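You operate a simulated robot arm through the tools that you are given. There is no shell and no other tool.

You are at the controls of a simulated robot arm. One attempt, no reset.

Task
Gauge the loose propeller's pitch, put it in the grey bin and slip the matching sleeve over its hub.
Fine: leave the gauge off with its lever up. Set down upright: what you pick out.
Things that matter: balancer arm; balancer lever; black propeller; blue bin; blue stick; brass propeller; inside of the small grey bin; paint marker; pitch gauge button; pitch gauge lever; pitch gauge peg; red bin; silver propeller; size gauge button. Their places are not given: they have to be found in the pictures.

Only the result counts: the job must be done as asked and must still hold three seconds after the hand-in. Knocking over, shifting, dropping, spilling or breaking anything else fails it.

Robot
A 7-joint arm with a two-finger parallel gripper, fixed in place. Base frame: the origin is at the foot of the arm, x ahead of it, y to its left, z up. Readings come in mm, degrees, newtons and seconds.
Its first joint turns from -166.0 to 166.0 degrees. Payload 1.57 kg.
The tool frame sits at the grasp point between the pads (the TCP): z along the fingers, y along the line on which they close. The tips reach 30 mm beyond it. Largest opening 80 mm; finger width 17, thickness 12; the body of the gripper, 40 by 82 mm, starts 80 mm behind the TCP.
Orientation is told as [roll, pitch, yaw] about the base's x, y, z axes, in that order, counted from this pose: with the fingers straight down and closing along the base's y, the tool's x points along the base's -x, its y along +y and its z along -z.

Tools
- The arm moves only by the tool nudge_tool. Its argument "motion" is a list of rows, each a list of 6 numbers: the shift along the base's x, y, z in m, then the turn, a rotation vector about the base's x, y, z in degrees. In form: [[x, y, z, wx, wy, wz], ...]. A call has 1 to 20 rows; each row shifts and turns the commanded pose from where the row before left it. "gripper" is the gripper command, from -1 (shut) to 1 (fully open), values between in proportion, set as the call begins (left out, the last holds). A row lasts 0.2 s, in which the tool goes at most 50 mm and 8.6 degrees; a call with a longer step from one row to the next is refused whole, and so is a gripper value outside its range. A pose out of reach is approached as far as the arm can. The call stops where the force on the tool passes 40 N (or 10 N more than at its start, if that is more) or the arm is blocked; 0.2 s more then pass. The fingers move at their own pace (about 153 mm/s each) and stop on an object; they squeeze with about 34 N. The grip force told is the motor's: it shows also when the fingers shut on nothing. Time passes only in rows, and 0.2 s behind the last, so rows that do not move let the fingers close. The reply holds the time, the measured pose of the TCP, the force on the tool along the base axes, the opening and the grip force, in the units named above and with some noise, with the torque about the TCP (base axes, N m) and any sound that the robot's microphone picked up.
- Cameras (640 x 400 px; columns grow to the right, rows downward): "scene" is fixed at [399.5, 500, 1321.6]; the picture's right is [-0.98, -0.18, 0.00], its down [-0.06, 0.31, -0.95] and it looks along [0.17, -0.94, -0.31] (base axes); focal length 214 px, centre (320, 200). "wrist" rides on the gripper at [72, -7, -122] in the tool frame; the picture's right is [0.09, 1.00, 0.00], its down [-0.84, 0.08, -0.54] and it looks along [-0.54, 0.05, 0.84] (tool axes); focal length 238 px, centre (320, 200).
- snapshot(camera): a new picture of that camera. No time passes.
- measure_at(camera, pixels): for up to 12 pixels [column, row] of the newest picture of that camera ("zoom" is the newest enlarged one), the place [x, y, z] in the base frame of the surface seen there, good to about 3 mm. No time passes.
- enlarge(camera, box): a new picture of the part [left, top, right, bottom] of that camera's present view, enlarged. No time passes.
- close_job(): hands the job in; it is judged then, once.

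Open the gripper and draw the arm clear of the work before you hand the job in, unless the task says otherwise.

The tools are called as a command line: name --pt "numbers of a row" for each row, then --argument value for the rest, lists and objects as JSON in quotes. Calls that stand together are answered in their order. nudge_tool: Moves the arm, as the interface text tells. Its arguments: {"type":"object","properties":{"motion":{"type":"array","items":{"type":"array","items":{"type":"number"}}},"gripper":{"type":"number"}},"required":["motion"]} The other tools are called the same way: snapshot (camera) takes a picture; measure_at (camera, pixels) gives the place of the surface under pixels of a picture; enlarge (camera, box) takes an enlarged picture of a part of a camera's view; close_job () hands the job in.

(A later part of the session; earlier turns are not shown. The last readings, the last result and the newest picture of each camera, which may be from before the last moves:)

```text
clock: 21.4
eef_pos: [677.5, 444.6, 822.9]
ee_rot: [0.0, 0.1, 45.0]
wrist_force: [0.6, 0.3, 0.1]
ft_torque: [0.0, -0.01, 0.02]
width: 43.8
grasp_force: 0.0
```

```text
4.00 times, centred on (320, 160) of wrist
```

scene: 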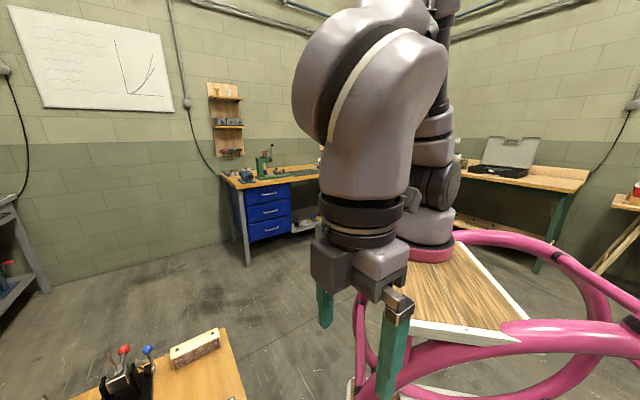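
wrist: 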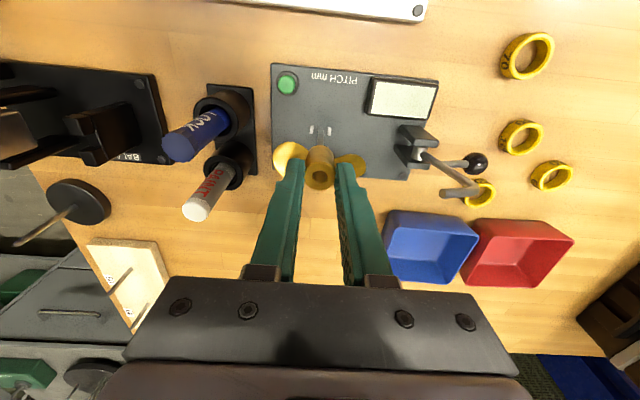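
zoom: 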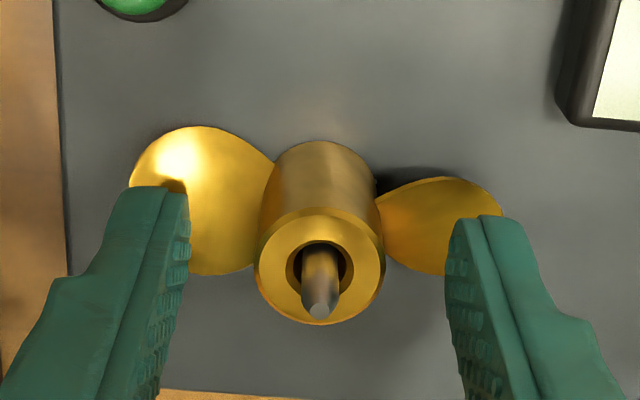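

The propeller rests on the peg. Rising straight up 110 mm to view the gauge and lever.

nudge_tool --pt "0 0 0.015 0 0 0" --pt "0 0 0.03 0 0 0" --pt "0 0 0.04 0 0 0" --pt "0 0 0.04 0 0 0" --pt "0.02 0.02 0 0 0 0" --pt "0.02 0.02 0 0 0 0"

snapshot --camera "wrist"

enlarge --camera "wrist" --box '[230, 20, 450, 157]'

```text
clock: 22.8
eef_pos: [719.5, 482.8, 948.4]
ee_rot: [-0.1, 0.0, 45.1]
wrist_force: [0.0, -0.4, 0.2]
ft_torque: [0.0, -0.02, -0.01]
width: 44.0
grasp_force: 0.1
```

```text
taken
```

wrist: 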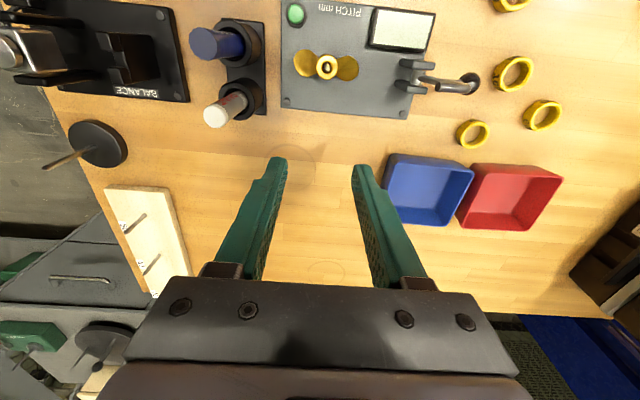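

```text
2.91 times, centred on (340, 88) of wrist
```

zoom: 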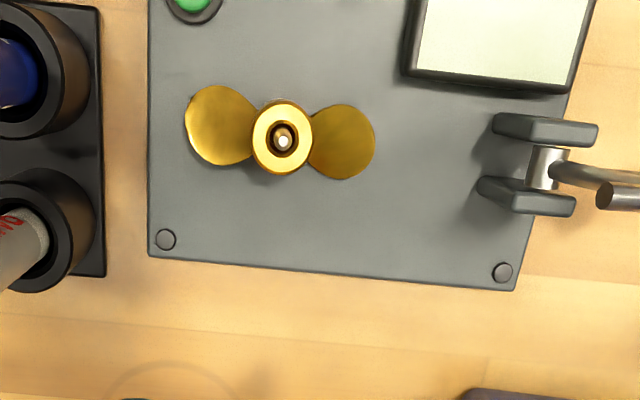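

The propeller is seated with blades along the gauge. Now I'll measure the button, the neighbouring sticks and the lever parts more precisely.

measure_at --camera "wrist" --pixels '[[195, 43], [203, 35], [210, 118], [217, 112], [295, 14], [293, 11], [297, 17], [296, 12], [325, 66], [330, 62], [345, 68], [305, 64]]'

enlarge --camera "wrist" --box '[275, 0, 319, 27]'

enlarge --camera "wrist" --box '[390, 45, 490, 107]'

```text
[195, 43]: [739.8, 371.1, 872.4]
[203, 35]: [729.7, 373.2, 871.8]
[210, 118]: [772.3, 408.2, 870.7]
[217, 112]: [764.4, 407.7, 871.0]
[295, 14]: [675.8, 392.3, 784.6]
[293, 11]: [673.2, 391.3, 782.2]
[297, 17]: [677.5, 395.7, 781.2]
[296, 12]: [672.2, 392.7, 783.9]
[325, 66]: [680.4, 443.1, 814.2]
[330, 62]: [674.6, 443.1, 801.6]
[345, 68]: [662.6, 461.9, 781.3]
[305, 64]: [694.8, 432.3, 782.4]
```

```text
14.55 times, centred on (297, 14) of wrist
```

zoom: 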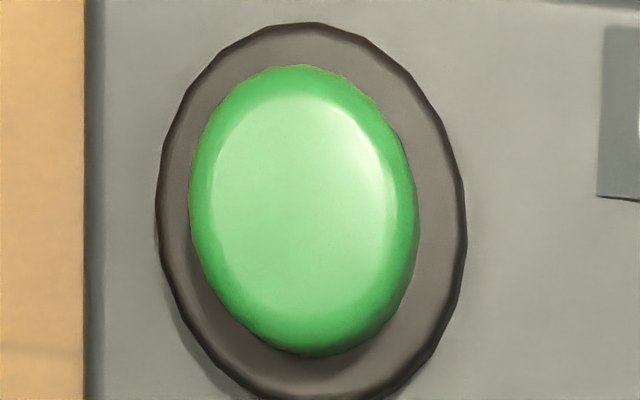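

```text
6.40 times, centred on (440, 76) of wrist
```

zoom: 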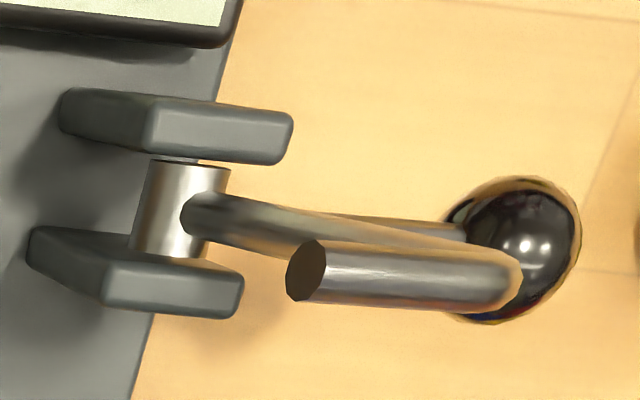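

Button centre ≈ (674.2,393.0), top z≈785; the sticks' tops at z≈872 stay clear of the gripper body. I'll close the fingers and move above the button.

nudge_tool --pt "-0.0151 -0.0299 0 0 0 0" --pt "-0.0151 -0.0299 0 0 0 0" --pt "-0.0151 -0.03 0 0 0 0" --pt "0 0 -0.04 0 0 0" --pt "0 0 -0.04 0 0 0" --pt "0 0 -0.03 0 0 0" --pt "0 0 0 0 0 0" --gripper -1

snapshot --camera "wrist"

enlarge --camera "wrist" --box '[240, 90, 400, 190]'

```text
clock: 24.4
eef_pos: [674.0, 397.4, 839.5]
ee_rot: [0.0, 0.0, 45.0]
wrist_force: [0.7, -0.1, -1.1]
ft_torque: [0.0, 0.04, 0.03]
width: 0.2
grasp_force: 21.4
```

```text
taken
```

wrist: 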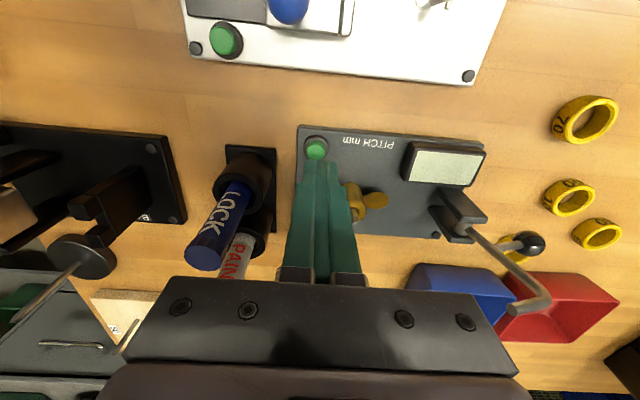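

```text
4.00 times, centred on (320, 140) of wrist
```

zoom: 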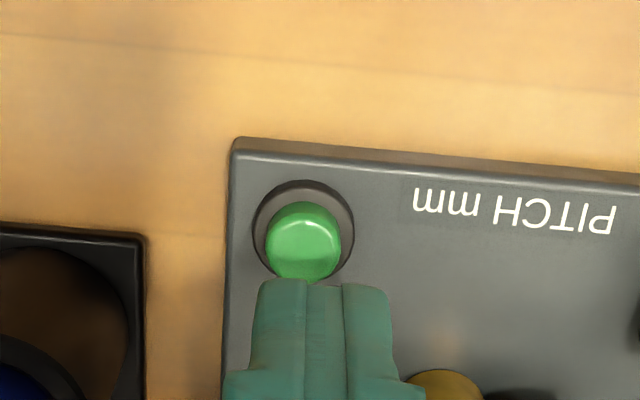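

The button at zoom (303,240) lies ahead-left of the closed tips. I'll measure it again here to fix the shift.

measure_at --camera "zoom" --pixels '[[303, 235], [290, 225], [315, 225], [290, 250], [315, 250], [303, 215], [303, 260], [280, 240], [325, 240], [285, 290], [325, 295], [365, 300]]'

```text
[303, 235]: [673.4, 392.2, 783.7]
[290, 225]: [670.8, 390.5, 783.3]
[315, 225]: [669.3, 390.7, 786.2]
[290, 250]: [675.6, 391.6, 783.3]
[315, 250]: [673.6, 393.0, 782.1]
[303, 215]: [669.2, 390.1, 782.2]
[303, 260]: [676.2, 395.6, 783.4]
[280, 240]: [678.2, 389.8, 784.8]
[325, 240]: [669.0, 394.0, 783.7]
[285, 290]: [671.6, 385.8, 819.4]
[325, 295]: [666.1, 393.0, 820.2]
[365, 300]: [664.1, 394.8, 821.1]
```

Button centre ≈ (672.9,391.9). Shifting (−1.0,−5.5) mm and lowering to just above it.

nudge_tool --pt "-0.001 -0.0055 0 0 0 0" --pt "0 0 -0.01 0 0 0" --pt "0 0 -0.008 0 0 0" --pt "0 0 -0.002 0 0 0" --pt "0 0 -0.002 0 0 0" --pt "0 0 -0.001 0 0 0" --pt "0 0 0 0 0 0"

enlarge --camera "wrist" --box '[240, 90, 440, 215]'

```text
clock: 26.0
eef_pos: [672.7, 390.6, 814.9]
ee_rot: [0.0, 0.0, 45.0]
wrist_force: [-0.8, 0.3, -0.9]
ft_torque: [-0.01, -0.01, 0.0]
width: 0.0
grasp_force: 21.1
```

```text
3.20 times, centred on (340, 152) of wrist
```

zoom: 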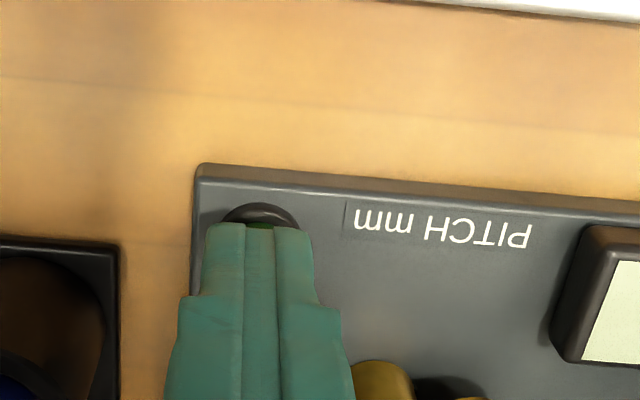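

Tips are over the button and almost touching it. Pressing down in 1 mm steps.

nudge_tool --pt "0 0 -0.001 0 0 0" --pt "0 0 -0.001 0 0 0" --pt "0 0 0 0 0 0"

snapshot --camera "wrist"

```text
clock: 26.8
eef_pos: [671.8, 388.7, 811.7]
ee_rot: [0.0, 0.0, 45.0]
wrist_force: [0.6, -0.2, 0.5]
ft_torque: [0.01, -0.01, -0.01]
width: 0.1
grasp_force: 21.4
```

```text
taken
```

wrist: 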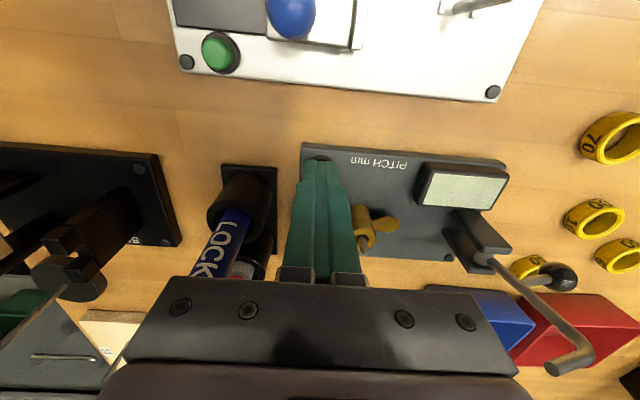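

Slight contact (Fz up by about 1 N), display still blank at (462,190). Pressing a bit further.

nudge_tool --pt "0 0 -0.001 0 0 0" --pt "0 0 -0.001 0 0 0" --pt "0 0 0 0 0 0"

enlarge --camera "wrist" --box '[290, 130, 530, 280]'

```text
clock: 27.6
eef_pos: [671.9, 390.0, 811.1]
ee_rot: [-0.1, 0.0, 44.9]
wrist_force: [-1.3, -0.1, 1.4]
ft_torque: [-0.02, 0.0, -0.03]
width: 0.0
grasp_force: 21.0
heard: click
```

```text
2.67 times, centred on (410, 205) of wrist
```

zoom: 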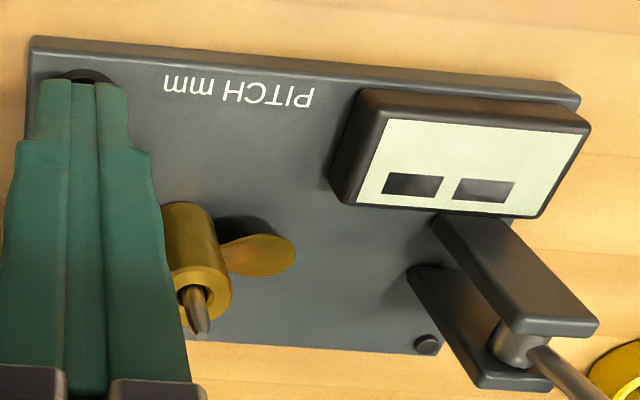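

Click heard and the display now shows two dashes: the gauge is on. Next is the lever; I'll rise, turn the tool −90° (fingers closing across the lever) and go above the ball near (584.6,538).

nudge_tool --pt "0 0 0.045 0 0 0" --pt "0 0 0.05 0 0 0" --pt "0 0 0.05 0 0 0" --pt "-0.0079 0.0135 0 0 0 -8.2" --pt "-0.0079 0.0135 0 0 0 -8.2" --pt "-0.0079 0.0135 0 0 0 -8.2" --pt "-0.0079 0.0135 0 0 0 -8.2" --pt "-0.0079 0.0135 0 0 0 -8.2" --pt "-0.0079 0.0135 0 0 0 -8.2" --pt "-0.0079 0.0135 0 0 0 -8.2" --pt "-0.0079 0.0135 0 0 0 -8.2" --pt "-0.0079 0.0135 0 0 0 -8.2" --pt "-0.0079 0.0135 0 0 0 -8.2" --pt "-0.0079 0.0135 0 0 0 -8.0" --pt "0 0 0 0 0 0" --gripper 0

snapshot --camera "wrist"

```text
clock: 30.8
eef_pos: [585.8, 538.7, 955.2]
ee_rot: [0.0, -0.1, -45.1]
wrist_force: [0.1, 0.6, -0.7]
ft_torque: [-0.03, 0.02, -0.02]
width: 39.7
grasp_force: 0.1
```

```text
taken
```

wrist: 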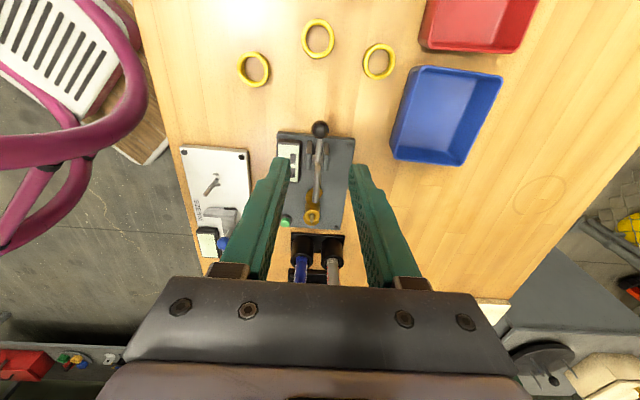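

Yaw −45 reached, and the ball shows at (320,129). Zooming to measure the ball and lever from here.

enlarge --camera "wrist" --box '[270, 110, 370, 172]'

measure_at --camera "zoom" --pixels '[[320, 120], [310, 110], [330, 110], [310, 130], [330, 130], [320, 95], [320, 145], [295, 120], [345, 120], [310, 215], [308, 260], [318, 200]]'

```text
6.40 times, centred on (320, 141) of wrist
```

zoom: 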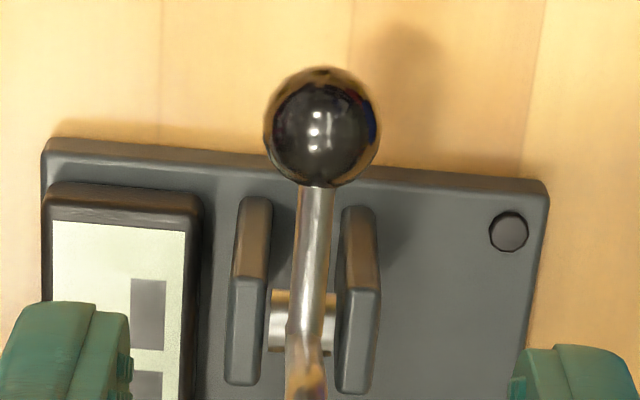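

```text
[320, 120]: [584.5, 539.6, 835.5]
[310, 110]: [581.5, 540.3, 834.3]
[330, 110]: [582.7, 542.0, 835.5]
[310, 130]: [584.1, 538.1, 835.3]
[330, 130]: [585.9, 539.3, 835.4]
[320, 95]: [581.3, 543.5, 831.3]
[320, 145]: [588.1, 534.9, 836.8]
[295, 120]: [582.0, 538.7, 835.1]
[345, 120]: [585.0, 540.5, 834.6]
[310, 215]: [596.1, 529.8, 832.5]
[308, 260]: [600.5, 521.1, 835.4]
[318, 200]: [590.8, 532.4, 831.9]
```

Ball centre ≈ (585.5,538.0,826.5), radius ≈9, right under the TCP. Descending to TCP z≈840 with fingers 40 mm apart.

nudge_tool --pt "0 0 -0.04 0 0 0" --pt "0 0 -0.04 0 0 0" --pt "0 0 -0.025 0 0 0" --pt "0 0 -0.01 0 0 0" --pt "0 0 0 0 0 0"

snapshot --camera "wrist"

enlarge --camera "wrist" --box '[240, 120, 400, 220]'

```text
clock: 32.0
eef_pos: [586.1, 537.3, 839.0]
ee_rot: [-0.1, -0.1, -45.0]
wrist_force: [0.7, 0.7, 0.3]
ft_torque: [-0.02, 0.0, 0.0]
width: 40.0
grasp_force: 0.1
```

```text
taken
```

wrist: 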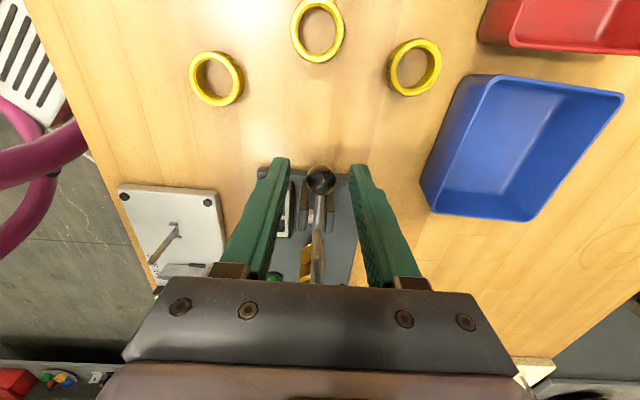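

```text
4.00 times, centred on (320, 170) of wrist
```

zoom: 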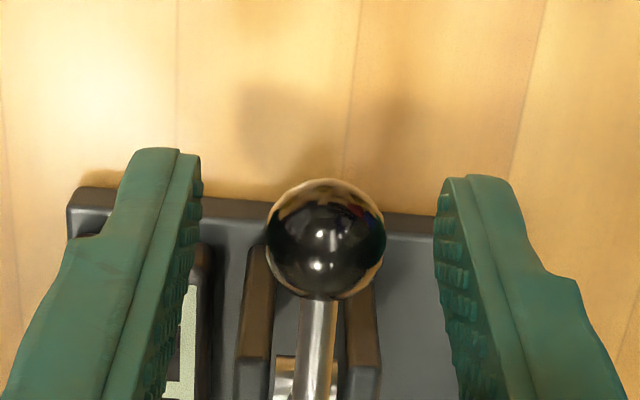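

The ball sits centred between the pads at zoom (326,238). Closing on it.

nudge_tool --pt "0 0 0 0 0 0" --pt "0 0 0 0 0 0" --pt "0 0 0 0 0 0" --gripper -1

enlarge --camera "wrist" --box '[240, 120, 400, 220]'

```text
clock: 32.8
eef_pos: [585.3, 537.3, 839.8]
ee_rot: [0.1, -0.1, -44.9]
wrist_force: [7.4, 7.7, -2.6]
ft_torque: [0.19, -0.04, -0.04]
width: 19.0
grasp_force: 32.9
```

```text
4.00 times, centred on (320, 170) of wrist
```

zoom: 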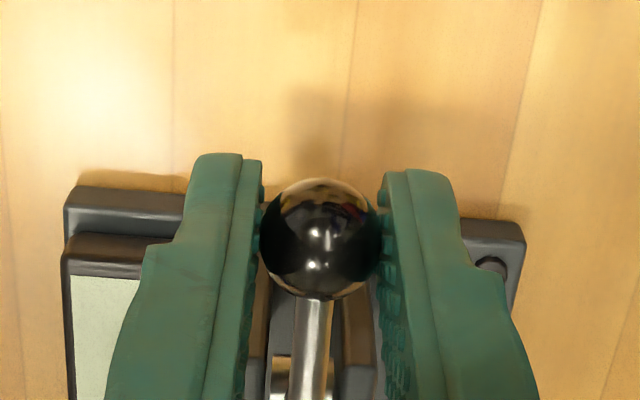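

Held on the ball (19.0 mm), with a side load of about 10 N across the lever. I'll ease 0.8 mm that way and start the arc with two 10° steps.

nudge_tool --pt "0.0006 0.0006 0 0 0 0" --pt "0.00247 -0.00247 0.00702 0 0 0" --pt "0.0033 -0.0033 0.00631 0 0 0" --pt "0 0 0 0 0 0"

snapshot --camera "wrist"

enlarge --camera "wrist" --box '[240, 120, 400, 220]'

```text
clock: 33.8
eef_pos: [592.0, 534.0, 854.0]
ee_rot: [-0.1, 0.2, -44.8]
wrist_force: [0.3, 16.2, -12.8]
ft_torque: [0.79, 0.52, -0.02]
width: 19.1
grasp_force: 32.8
```

```text
taken
```

wrist: 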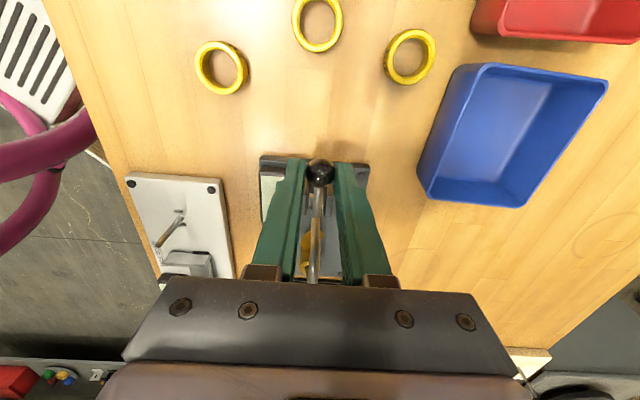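

```text
4.00 times, centred on (320, 170) of wrist
```

zoom: 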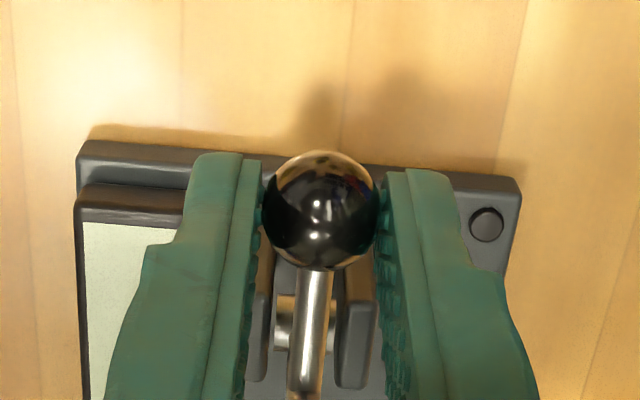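

The ball slipped a little in the pads (now at zoom (320,210)) and there is a resisting force. I'll measure the ball and rod to see how far the lever turned.

measure_at --camera "zoom" --pixels '[[320, 210], [310, 200], [330, 200], [320, 225], [320, 180], [312, 290], [310, 330], [305, 375], [300, 320], [350, 330], [290, 310], [262, 310]]'

enlarge --camera "wrist" --box '[290, 150, 350, 290]'

```text
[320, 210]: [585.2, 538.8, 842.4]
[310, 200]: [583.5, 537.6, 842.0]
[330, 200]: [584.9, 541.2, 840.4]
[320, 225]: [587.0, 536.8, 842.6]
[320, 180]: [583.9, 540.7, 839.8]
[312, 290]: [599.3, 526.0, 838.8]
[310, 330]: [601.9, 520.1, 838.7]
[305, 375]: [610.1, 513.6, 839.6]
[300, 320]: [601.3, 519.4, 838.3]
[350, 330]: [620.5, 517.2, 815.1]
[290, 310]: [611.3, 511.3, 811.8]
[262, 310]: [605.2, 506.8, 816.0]
```

```text
2.86 times, centred on (320, 220) of wrist
```

zoom: 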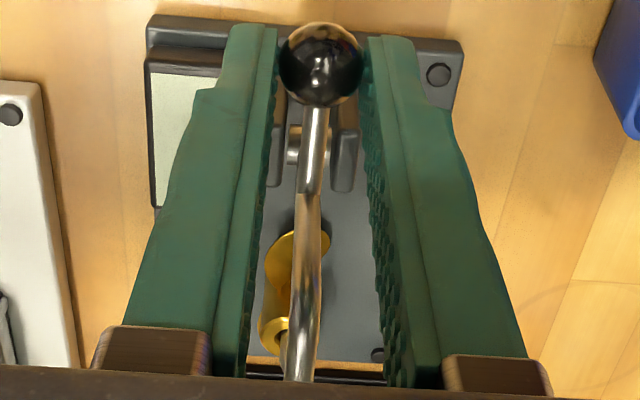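

The ball rose about 7 mm (lever turned ~10°) against roughly 16 N. I'll wait a moment to see whether that resistance relaxes (damping) or stays (spring/friction).

nudge_tool --pt "0 0 0 0 0 0" --pt "0 0 0 0 0 0" --pt "0 0 0 0 0 0" --pt "0 0 0 0 0 0"

enlarge --camera "wrist" --box '[240, 120, 400, 220]'

```text
clock: 34.8
eef_pos: [591.0, 533.7, 852.8]
ee_rot: [0.0, 0.0, -44.8]
wrist_force: [-8.3, 17.5, -7.0]
ft_torque: [0.74, 0.66, 0.01]
width: 18.9
grasp_force: 33.6
```

```text
4.00 times, centred on (320, 170) of wrist
```

zoom: 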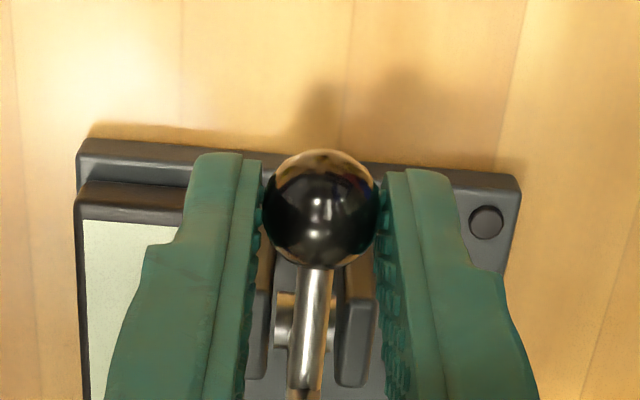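

The resistance is static, not damping. I'll open the fingers to see whether the lever stays at this angle or returns.

nudge_tool --pt "0 0 0 0 0 0" --pt "0 0 0 0 0 0" --pt "0 0 0 0 0 0" --gripper 0

enlarge --camera "wrist" --box '[240, 120, 400, 220]'

measure_at --camera "zoom" --pixels '[[320, 210], [310, 200], [330, 200], [320, 225], [320, 190], [312, 290], [310, 330], [305, 375]]'

```text
clock: 35.6
eef_pos: [592.1, 531.8, 853.3]
ee_rot: [0.0, 0.1, -45.0]
wrist_force: [-0.1, -0.2, 0.5]
ft_torque: [0.03, 0.0, 0.03]
width: 40.2
grasp_force: 0.1
```

```text
4.00 times, centred on (320, 170) of wrist
```

zoom: 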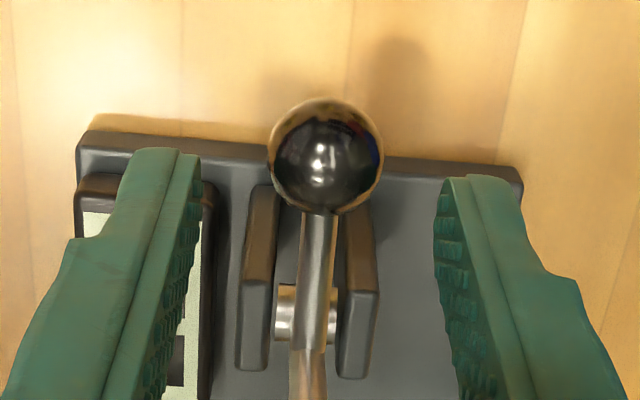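

```text
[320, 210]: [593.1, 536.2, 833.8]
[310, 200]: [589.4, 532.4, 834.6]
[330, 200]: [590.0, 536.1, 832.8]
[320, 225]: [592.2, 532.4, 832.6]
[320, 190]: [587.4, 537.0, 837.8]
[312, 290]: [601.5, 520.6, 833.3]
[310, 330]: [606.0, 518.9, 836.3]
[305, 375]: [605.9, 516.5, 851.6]
```

The lever sprang back up, so it is spring-loaded and my pinch has too little leverage. I'll instead push the crank's upper elbow (u side) with closed fingers: rise, shift 4 mm clear, close, and come down beside the crank with tips at z≈850.

nudge_tool --pt "0 0 0.025 0 0 0" --pt "0 0 0.025 0 0 0" --pt "-0.0028 0.0028 0.0 0 0 0" --pt "0 0 0 0 0 0"

nudge_tool --pt "0 0 0 0 0 0" --pt "0 0 0 0 0 0" --pt "0 0 -0.012 0 0 0" --pt "0 0 -0.01 0 0 0" --pt "0 0 0 0 0 0" --gripper -1

snapshot --camera "wrist"

enlarge --camera "wrist" --box '[240, 120, 400, 220]'

```text
clock: 36.6
eef_pos: [588.4, 536.6, 904.4]
ee_rot: [0.0, 0.0, -44.9]
wrist_force: [0.8, 0.5, -0.6]
ft_torque: [0.0, -0.03, 0.0]
width: 39.8
grasp_force: 0.1
```

```text
clock: 37.8
eef_pos: [588.5, 536.0, 882.4]
ee_rot: [0.0, 0.0, -45.0]
wrist_force: [0.2, 0.1, -0.2]
ft_torque: [0.0, -0.01, 0.01]
width: 0.0
grasp_force: 20.9
```

```text
taken
```

wrist: 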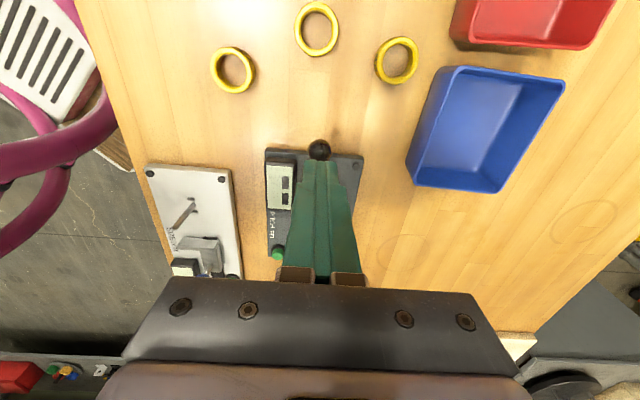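

```text
4.00 times, centred on (320, 170) of wrist
```

zoom: 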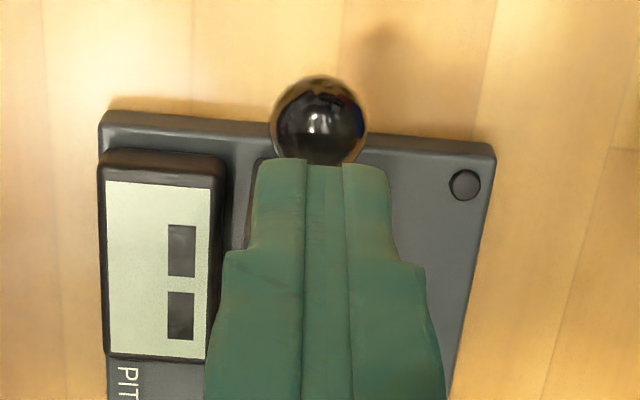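

Closed tips at z≈852 beside the crank, with the display (two dashes) visible at zoom (180,280). Pushing toward the peg (−u) in 5 mm steps.

nudge_tool --pt "0.00354 -0.00354 0 0 0 0" --pt "0.00354 -0.00354 0 0 0 0" --pt "0.00354 -0.00354 0 0 0 0" --pt "0.00354 -0.00354 0 0 0 0" --pt "0 0 0 0 0 0"

snapshot --camera "wrist"

```text
clock: 39.0
eef_pos: [602.9, 522.1, 882.7]
ee_rot: [-0.1, -0.1, -44.9]
wrist_force: [-1.1, 0.5, 0.2]
ft_torque: [0.03, 0.0, 0.01]
width: 0.0
grasp_force: 21.5
```

```text
taken
```

wrist: 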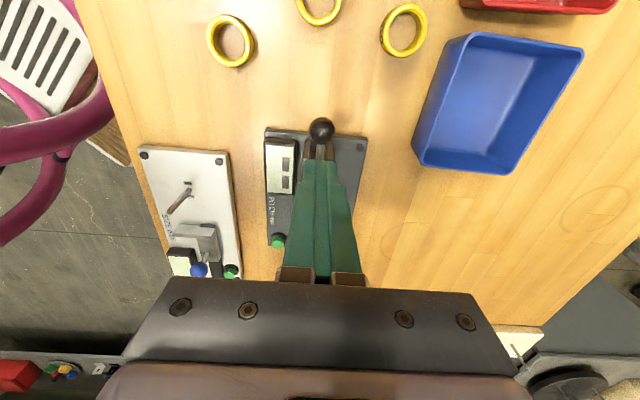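

Barely any force yet. Continuing the push another 10 mm and checking the ball.

nudge_tool --pt "0.00354 -0.00354 0 0 0 0" --pt "0.00354 -0.00354 0 0 0 0" --pt "0 0 0 0 0 0"

enlarge --camera "wrist" --box '[240, 80, 400, 180]'

measure_at --camera "zoom" --pixels '[[320, 190], [325, 170], [315, 200], [320, 220], [316, 240]]'

```text
clock: 39.8
eef_pos: [609.1, 514.2, 882.6]
ee_rot: [-0.1, 0.1, -44.9]
wrist_force: [0.3, -1.0, 0.4]
ft_torque: [0.02, 0.01, 0.02]
width: 0.0
grasp_force: 21.8
```

```text
4.00 times, centred on (320, 130) of wrist
```

zoom: 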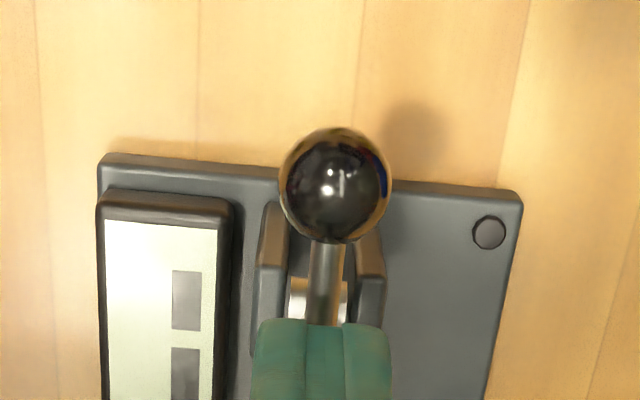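

```text
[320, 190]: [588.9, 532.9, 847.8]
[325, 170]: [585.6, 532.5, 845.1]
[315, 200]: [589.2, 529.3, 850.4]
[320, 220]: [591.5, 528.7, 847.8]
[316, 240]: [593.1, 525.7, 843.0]
```

The ball has risen to z≈848 (lever turned ~20°) with almost no force. Pushing on another 30 mm.

nudge_tool --pt "0.00354 -0.00354 0 0 0 0" --pt "0.00354 -0.00354 0 0 0 0" --pt "0.00354 -0.00354 0 0 0 0" --pt "0.00354 -0.00354 0 0 0 0" --pt "0.00354 -0.00354 0 0 0 0" --pt "0.00354 -0.00354 0 0 0 0" --pt "0 0 0 0 0 0"

snapshot --camera "wrist"

enlarge --camera "wrist" --box '[240, 80, 400, 180]'

measure_at --camera "wrist" --pixels '[[319, 130], [320, 125], [322, 135]]'

```text
clock: 41.4
eef_pos: [631.2, 493.9, 881.2]
ee_rot: [0.0, 0.0, -45.0]
wrist_force: [-0.6, 0.1, -0.7]
ft_torque: [0.0, -0.04, -0.02]
width: 0.0
grasp_force: 21.2
```

```text
taken
```

wrist: 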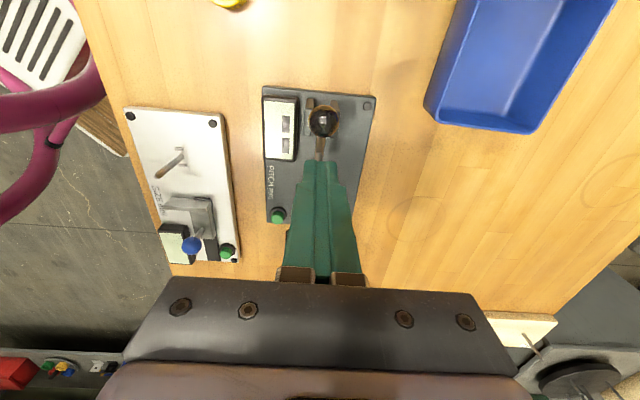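

```text
4.00 times, centred on (320, 130) of wrist
```

zoom: 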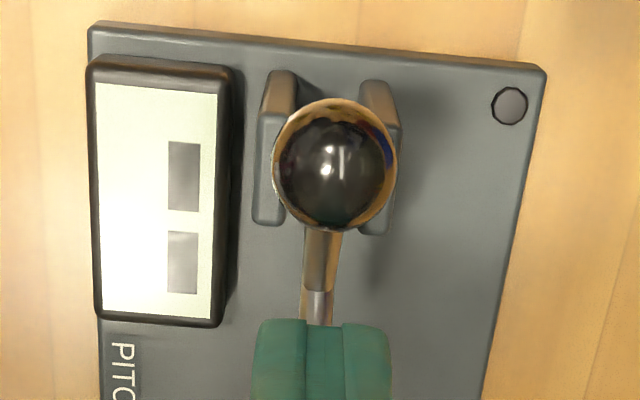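

```text
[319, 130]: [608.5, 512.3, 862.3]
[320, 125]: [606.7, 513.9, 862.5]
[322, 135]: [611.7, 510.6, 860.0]
```

The ball is now nearly above the pivot (lever turned ~60°). Continuing another 20 mm.

nudge_tool --pt "0.00354 -0.00354 0 0 0 0" --pt "0.00354 -0.00354 0 0 0 0" --pt "0.00354 -0.00354 0 0 0 0" --pt "0 0 0 0 0 0"

snapshot --camera "wrist"

enlarge --camera "wrist" --box '[240, 80, 400, 180]'

measure_at --camera "zoom" --pixels '[[330, 130], [330, 150], [330, 110], [320, 200], [320, 240], [318, 290]]'

```text
clock: 42.4
eef_pos: [641.9, 483.2, 881.3]
ee_rot: [0.0, 0.0, -44.9]
wrist_force: [-0.3, 0.2, 0.6]
ft_torque: [0.0, 0.01, 0.01]
width: 0.0
grasp_force: 21.1
```

```text
taken
```

wrist: 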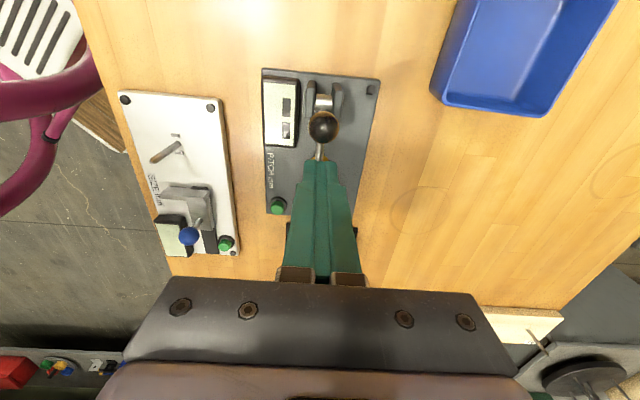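

```text
4.00 times, centred on (320, 130) of wrist
```

zoom: 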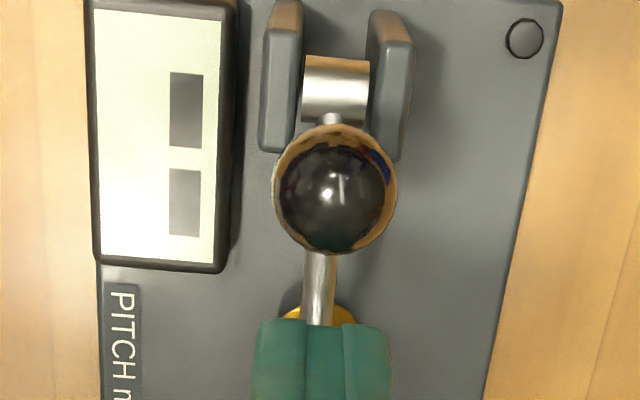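

```text
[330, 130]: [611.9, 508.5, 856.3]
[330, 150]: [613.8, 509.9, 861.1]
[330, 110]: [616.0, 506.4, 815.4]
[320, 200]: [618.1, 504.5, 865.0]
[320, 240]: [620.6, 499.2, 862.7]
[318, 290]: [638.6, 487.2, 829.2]
```

The lever turned to about 76° ahead of the finger. I'll hold still to see if it keeps moving by itself.

nudge_tool --pt "0 0 0 0 0 0" --pt "0 0 0 0 0 0" --pt "0 0 0 0 0 0"

enlarge --camera "wrist" --box '[240, 80, 400, 180]'

```text
clock: 43.2
eef_pos: [641.9, 483.6, 880.8]
ee_rot: [0.0, -0.1, -45.0]
wrist_force: [0.4, -0.5, 0.0]
ft_torque: [-0.03, 0.0, -0.02]
width: 0.1
grasp_force: 21.2
```

```text
4.00 times, centred on (320, 130) of wrist
```

zoom: 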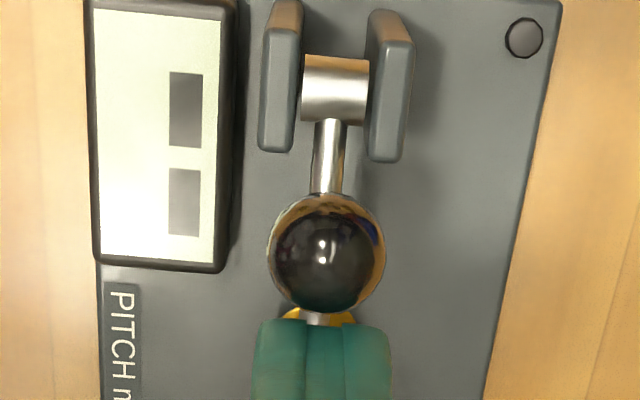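

The lever is now falling by itself, with the ball moving toward my fingers at zoom (325,253). I'll lift the fingers straight up out of its way.

nudge_tool --pt "0 0 0.03 0 0 0" --pt "0 0 0.04 0 0 0" --pt "0 0 0.02 0 0 0" --pt "0 0 0 0 0 0" --pt "0 0 0 0 0 0"

snapshot --camera "wrist"

enlarge --camera "wrist" --box '[240, 80, 400, 180]'

```text
clock: 44.4
eef_pos: [640.6, 481.3, 972.0]
ee_rot: [0.0, 0.0, -45.0]
wrist_force: [-0.6, 0.6, 0.3]
ft_torque: [0.04, 0.03, 0.02]
width: 0.1
grasp_force: 21.4
```

```text
taken
```

wrist: 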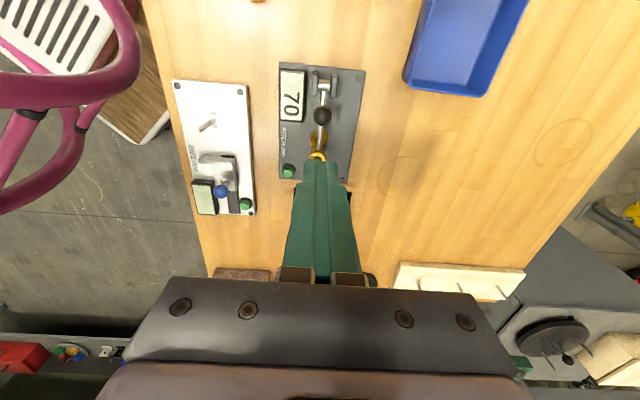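

```text
4.00 times, centred on (320, 130) of wrist
```

zoom: 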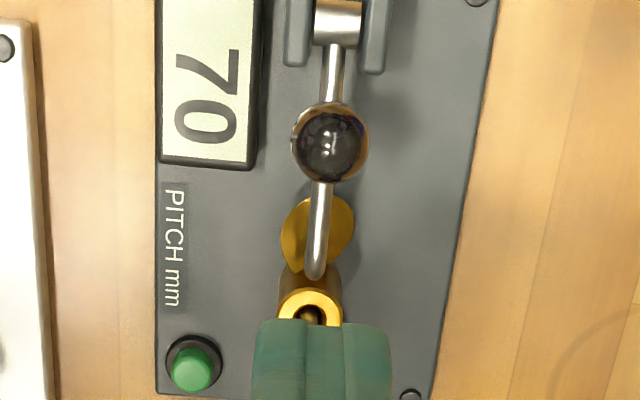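

The display reads 70, with the feeler resting on the blade: the pitch is 70 mm. Next I raise the lever by pushing the ball back; first measuring the ball and crank from here.

measure_at --camera "zoom" --pixels '[[330, 145], [325, 135], [335, 135], [330, 155], [320, 205], [316, 240], [316, 268], [333, 80], [310, 295], [330, 210], [290, 240], [312, 330]]'

enlarge --camera "wrist" --box '[270, 60, 334, 100]'

```text
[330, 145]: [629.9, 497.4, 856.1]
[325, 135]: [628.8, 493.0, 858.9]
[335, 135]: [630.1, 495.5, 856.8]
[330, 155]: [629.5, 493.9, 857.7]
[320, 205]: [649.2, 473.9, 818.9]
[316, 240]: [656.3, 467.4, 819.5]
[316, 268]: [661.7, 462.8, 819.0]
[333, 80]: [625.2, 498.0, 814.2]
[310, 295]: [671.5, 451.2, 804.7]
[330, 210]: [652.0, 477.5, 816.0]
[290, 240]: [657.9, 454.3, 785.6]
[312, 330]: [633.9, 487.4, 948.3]
```

```text
10.00 times, centred on (302, 80) of wrist
```

zoom: 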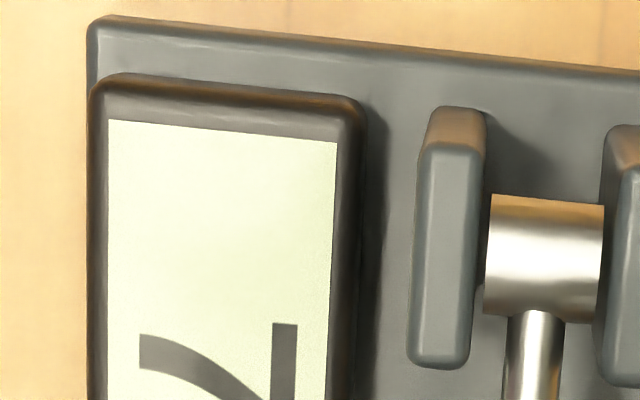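

Ball centre ≈ (631.3,493.8,848.5). I'll shift 7 mm further toward the peg and lower the closed tips to z≈838 behind the ball.

nudge_tool --pt "0.005 -0.005 0 0 0 0" --pt "0 0 -0.04 0 0 0" --pt "0 0 -0.04 0 0 0" --pt "0 0 -0.024 0 0 0" --pt "0 0 0 0 0 0"

enlarge --camera "wrist" --box '[240, 80, 400, 180]'

```text
clock: 45.6
eef_pos: [645.7, 480.6, 868.2]
ee_rot: [0.1, 0.0, -44.9]
wrist_force: [-1.1, 0.2, 0.1]
ft_torque: [0.02, 0.02, 0.01]
width: 0.1
grasp_force: 21.5
```

```text
4.00 times, centred on (320, 130) of wrist
```

zoom: 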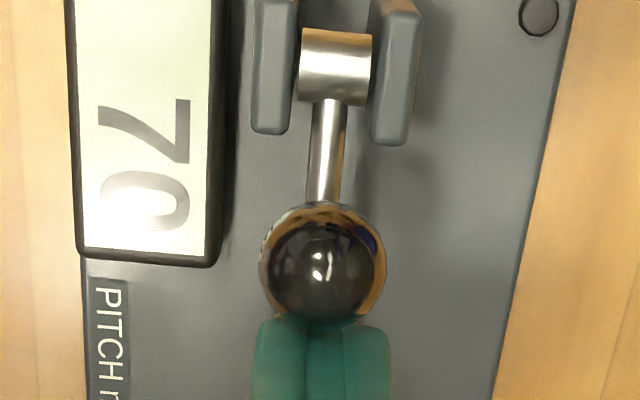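

Fingers are right behind the ball with the display at 70. Pushing the ball back (+u) 30 mm in steps.

nudge_tool --pt "-0.00354 0.00354 0 0 0 0" --pt "-0.00354 0.00354 0 0 0 0" --pt "-0.00354 0.00354 0 0 0 0" --pt "-0.00354 0.00354 0 0 0 0" --pt "-0.00354 0.00354 0 0 0 0" --pt "-0.00354 0.00354 0 0 0 0"

enlarge --camera "wrist" --box '[240, 80, 400, 180]'

```text
clock: 47.0
eef_pos: [632.2, 495.0, 870.9]
ee_rot: [0.3, -0.3, -45.1]
wrist_force: [1.9, -4.7, 7.4]
ft_torque: [-0.14, -0.02, 0.01]
width: 0.2
grasp_force: 21.8
stopped in row 6: the force on the tool passed its limit at 42 N (the readings are from after the stop); the commanded pose is now the measured one
```

```text
4.00 times, centred on (320, 130) of wrist
```

zoom: 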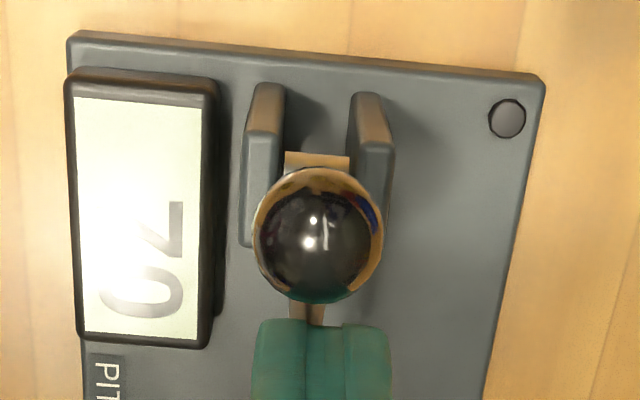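

The tip wedged in the corner between rod and crank. I'll raise the tips 13 mm so they bear only on the ball's side, then push on.

nudge_tool --pt "0 0 0.006 0 0 0" --pt "0 0 0.007 0 0 0" --pt "0 0 0 0 0 0"

snapshot --camera "wrist"

enlarge --camera "wrist" --box '[240, 80, 400, 180]'

measure_at --camera "zoom" --pixels '[[318, 235], [310, 220], [325, 220], [318, 255], [310, 310], [318, 340]]'

```text
clock: 47.8
eef_pos: [631.0, 497.1, 883.5]
ee_rot: [0.2, -0.3, -45.2]
wrist_force: [-0.5, -0.5, -0.6]
ft_torque: [-0.02, -0.02, 0.0]
width: 0.0
grasp_force: 21.3
```

```text
taken
```

wrist: 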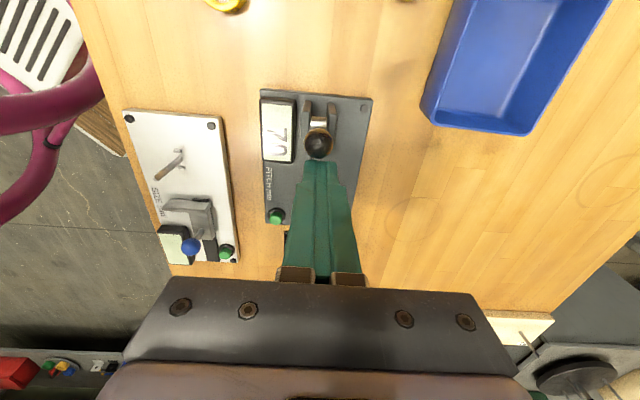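

```text
4.00 times, centred on (320, 130) of wrist
```

zoom: 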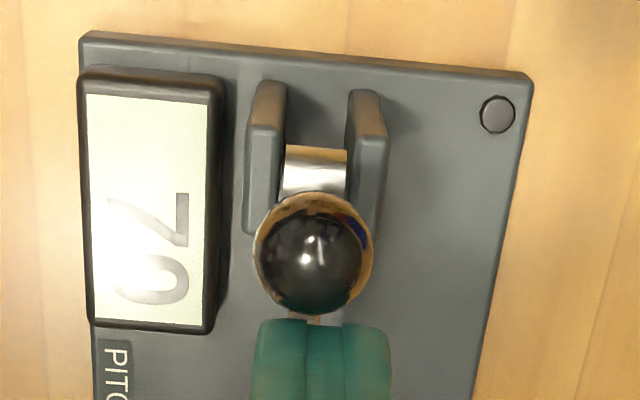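

```text
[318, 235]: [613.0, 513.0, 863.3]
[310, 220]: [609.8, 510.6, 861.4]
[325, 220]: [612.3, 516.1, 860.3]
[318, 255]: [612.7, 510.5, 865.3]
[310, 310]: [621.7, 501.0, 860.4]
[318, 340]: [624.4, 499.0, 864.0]
```

The ball is nearly at the top of its arc and the tips (z≈853) touch its side. Pushing +u a further 20 mm.

nudge_tool --pt "-0.00354 0.00354 0 0 0 0" --pt "-0.00354 0.00354 0 0 0 0" --pt "-0.00354 0.00354 0 0 0 0" --pt "-0.00354 0.00354 0 0 0 0"

snapshot --camera "wrist"

enlarge --camera "wrist" --box '[240, 80, 400, 180]'

```text
clock: 48.8
eef_pos: [617.2, 511.2, 883.7]
ee_rot: [0.2, -0.3, -45.2]
wrist_force: [0.2, -0.3, -0.8]
ft_torque: [-0.02, 0.0, -0.02]
width: 0.1
grasp_force: 21.1
```

```text
taken
```

wrist: 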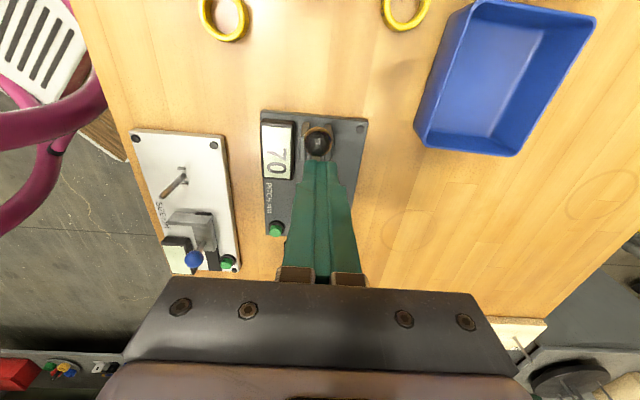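

```text
4.00 times, centred on (320, 130) of wrist
```

zoom: 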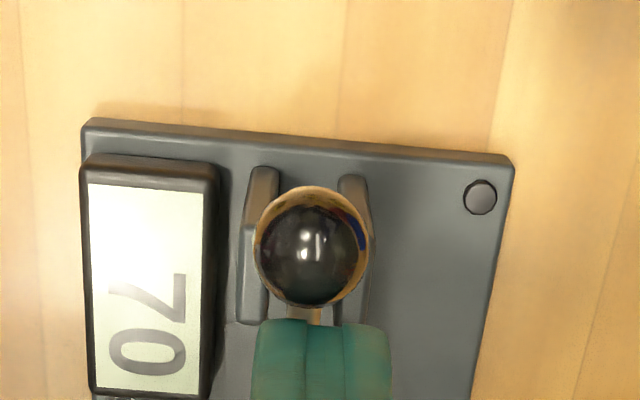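

The ball is past the top (lever ~45°, coming up), with no force. Pushing 14 mm more, then lifting clear so it settles up.

nudge_tool --pt "-0.00354 0.00354 0 0 0 0" --pt "-0.00354 0.00354 0 0 0 0" --pt "-0.0028 0.0028 0 0 0 0" --pt "0 0 0.04 0 0 0" --pt "0 0 0.04 0 0 0" --pt "0 0 0 0 0 0" --pt "0 0 0 0 0 0" --pt "0 0 0 0 0 0"

snapshot --camera "wrist"

enlarge --camera "wrist" --box '[240, 80, 400, 180]'

```text
clock: 50.6
eef_pos: [607.1, 521.9, 964.9]
ee_rot: [0.2, -0.2, -45.1]
wrist_force: [0.1, 0.1, 0.1]
ft_torque: [-0.02, -0.01, -0.02]
width: 0.0
grasp_force: 21.3
```

```text
taken
```

wrist: 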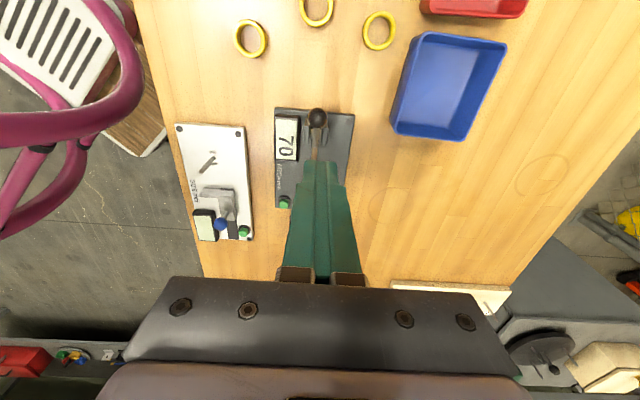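

```text
4.00 times, centred on (320, 130) of wrist
```

zoom: 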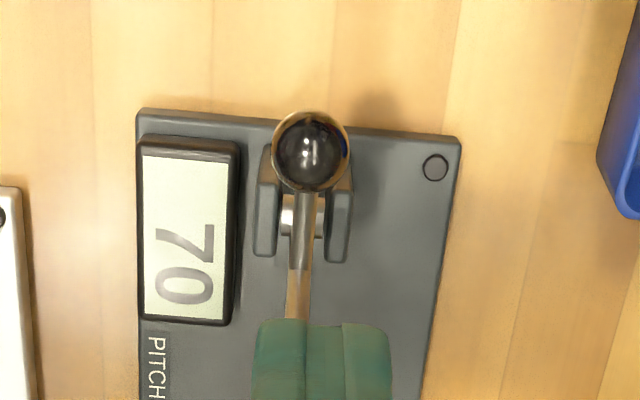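

The lever appears back up. I'll measure the ball to confirm (rest value was z≈835 at (584,539)).

measure_at --camera "zoom" --pixels '[[311, 150], [305, 140], [318, 140], [311, 165], [302, 230], [300, 290]]'

nudge_tool --pt "0 0 0 0 0 0" --pt "0 0 0 0 0 0" --pt "0 0 0 0 0 0" --pt "0 0 0 0 0 0"

enlarge --camera "wrist" --box '[240, 80, 400, 180]'

measure_at --camera "zoom" --pixels '[[311, 150], [305, 140], [318, 140], [311, 165], [311, 130]]'

```text
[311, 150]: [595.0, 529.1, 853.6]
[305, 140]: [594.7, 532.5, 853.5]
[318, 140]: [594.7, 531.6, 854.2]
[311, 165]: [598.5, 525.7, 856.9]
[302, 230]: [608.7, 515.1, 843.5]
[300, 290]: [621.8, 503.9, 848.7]
```

```text
clock: 51.6
eef_pos: [605.7, 521.9, 965.1]
ee_rot: [0.3, -0.3, -45.1]
wrist_force: [0.3, 0.2, 0.5]
ft_torque: [0.03, -0.04, 0.0]
width: 0.1
grasp_force: 20.9
```

```text
4.00 times, centred on (320, 130) of wrist
```

zoom: 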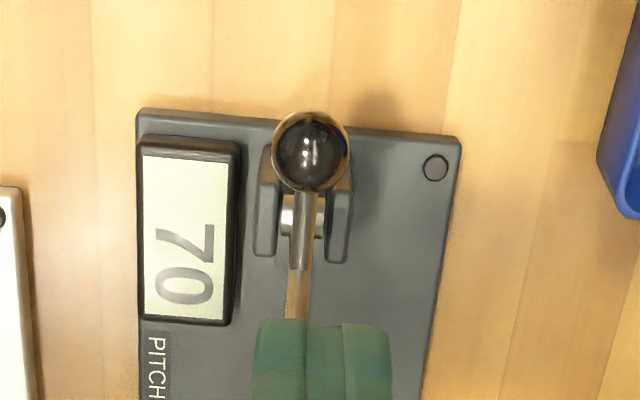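

```text
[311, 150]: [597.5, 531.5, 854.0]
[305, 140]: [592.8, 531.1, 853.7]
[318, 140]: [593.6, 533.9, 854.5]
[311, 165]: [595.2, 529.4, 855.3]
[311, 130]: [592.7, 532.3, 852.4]
```

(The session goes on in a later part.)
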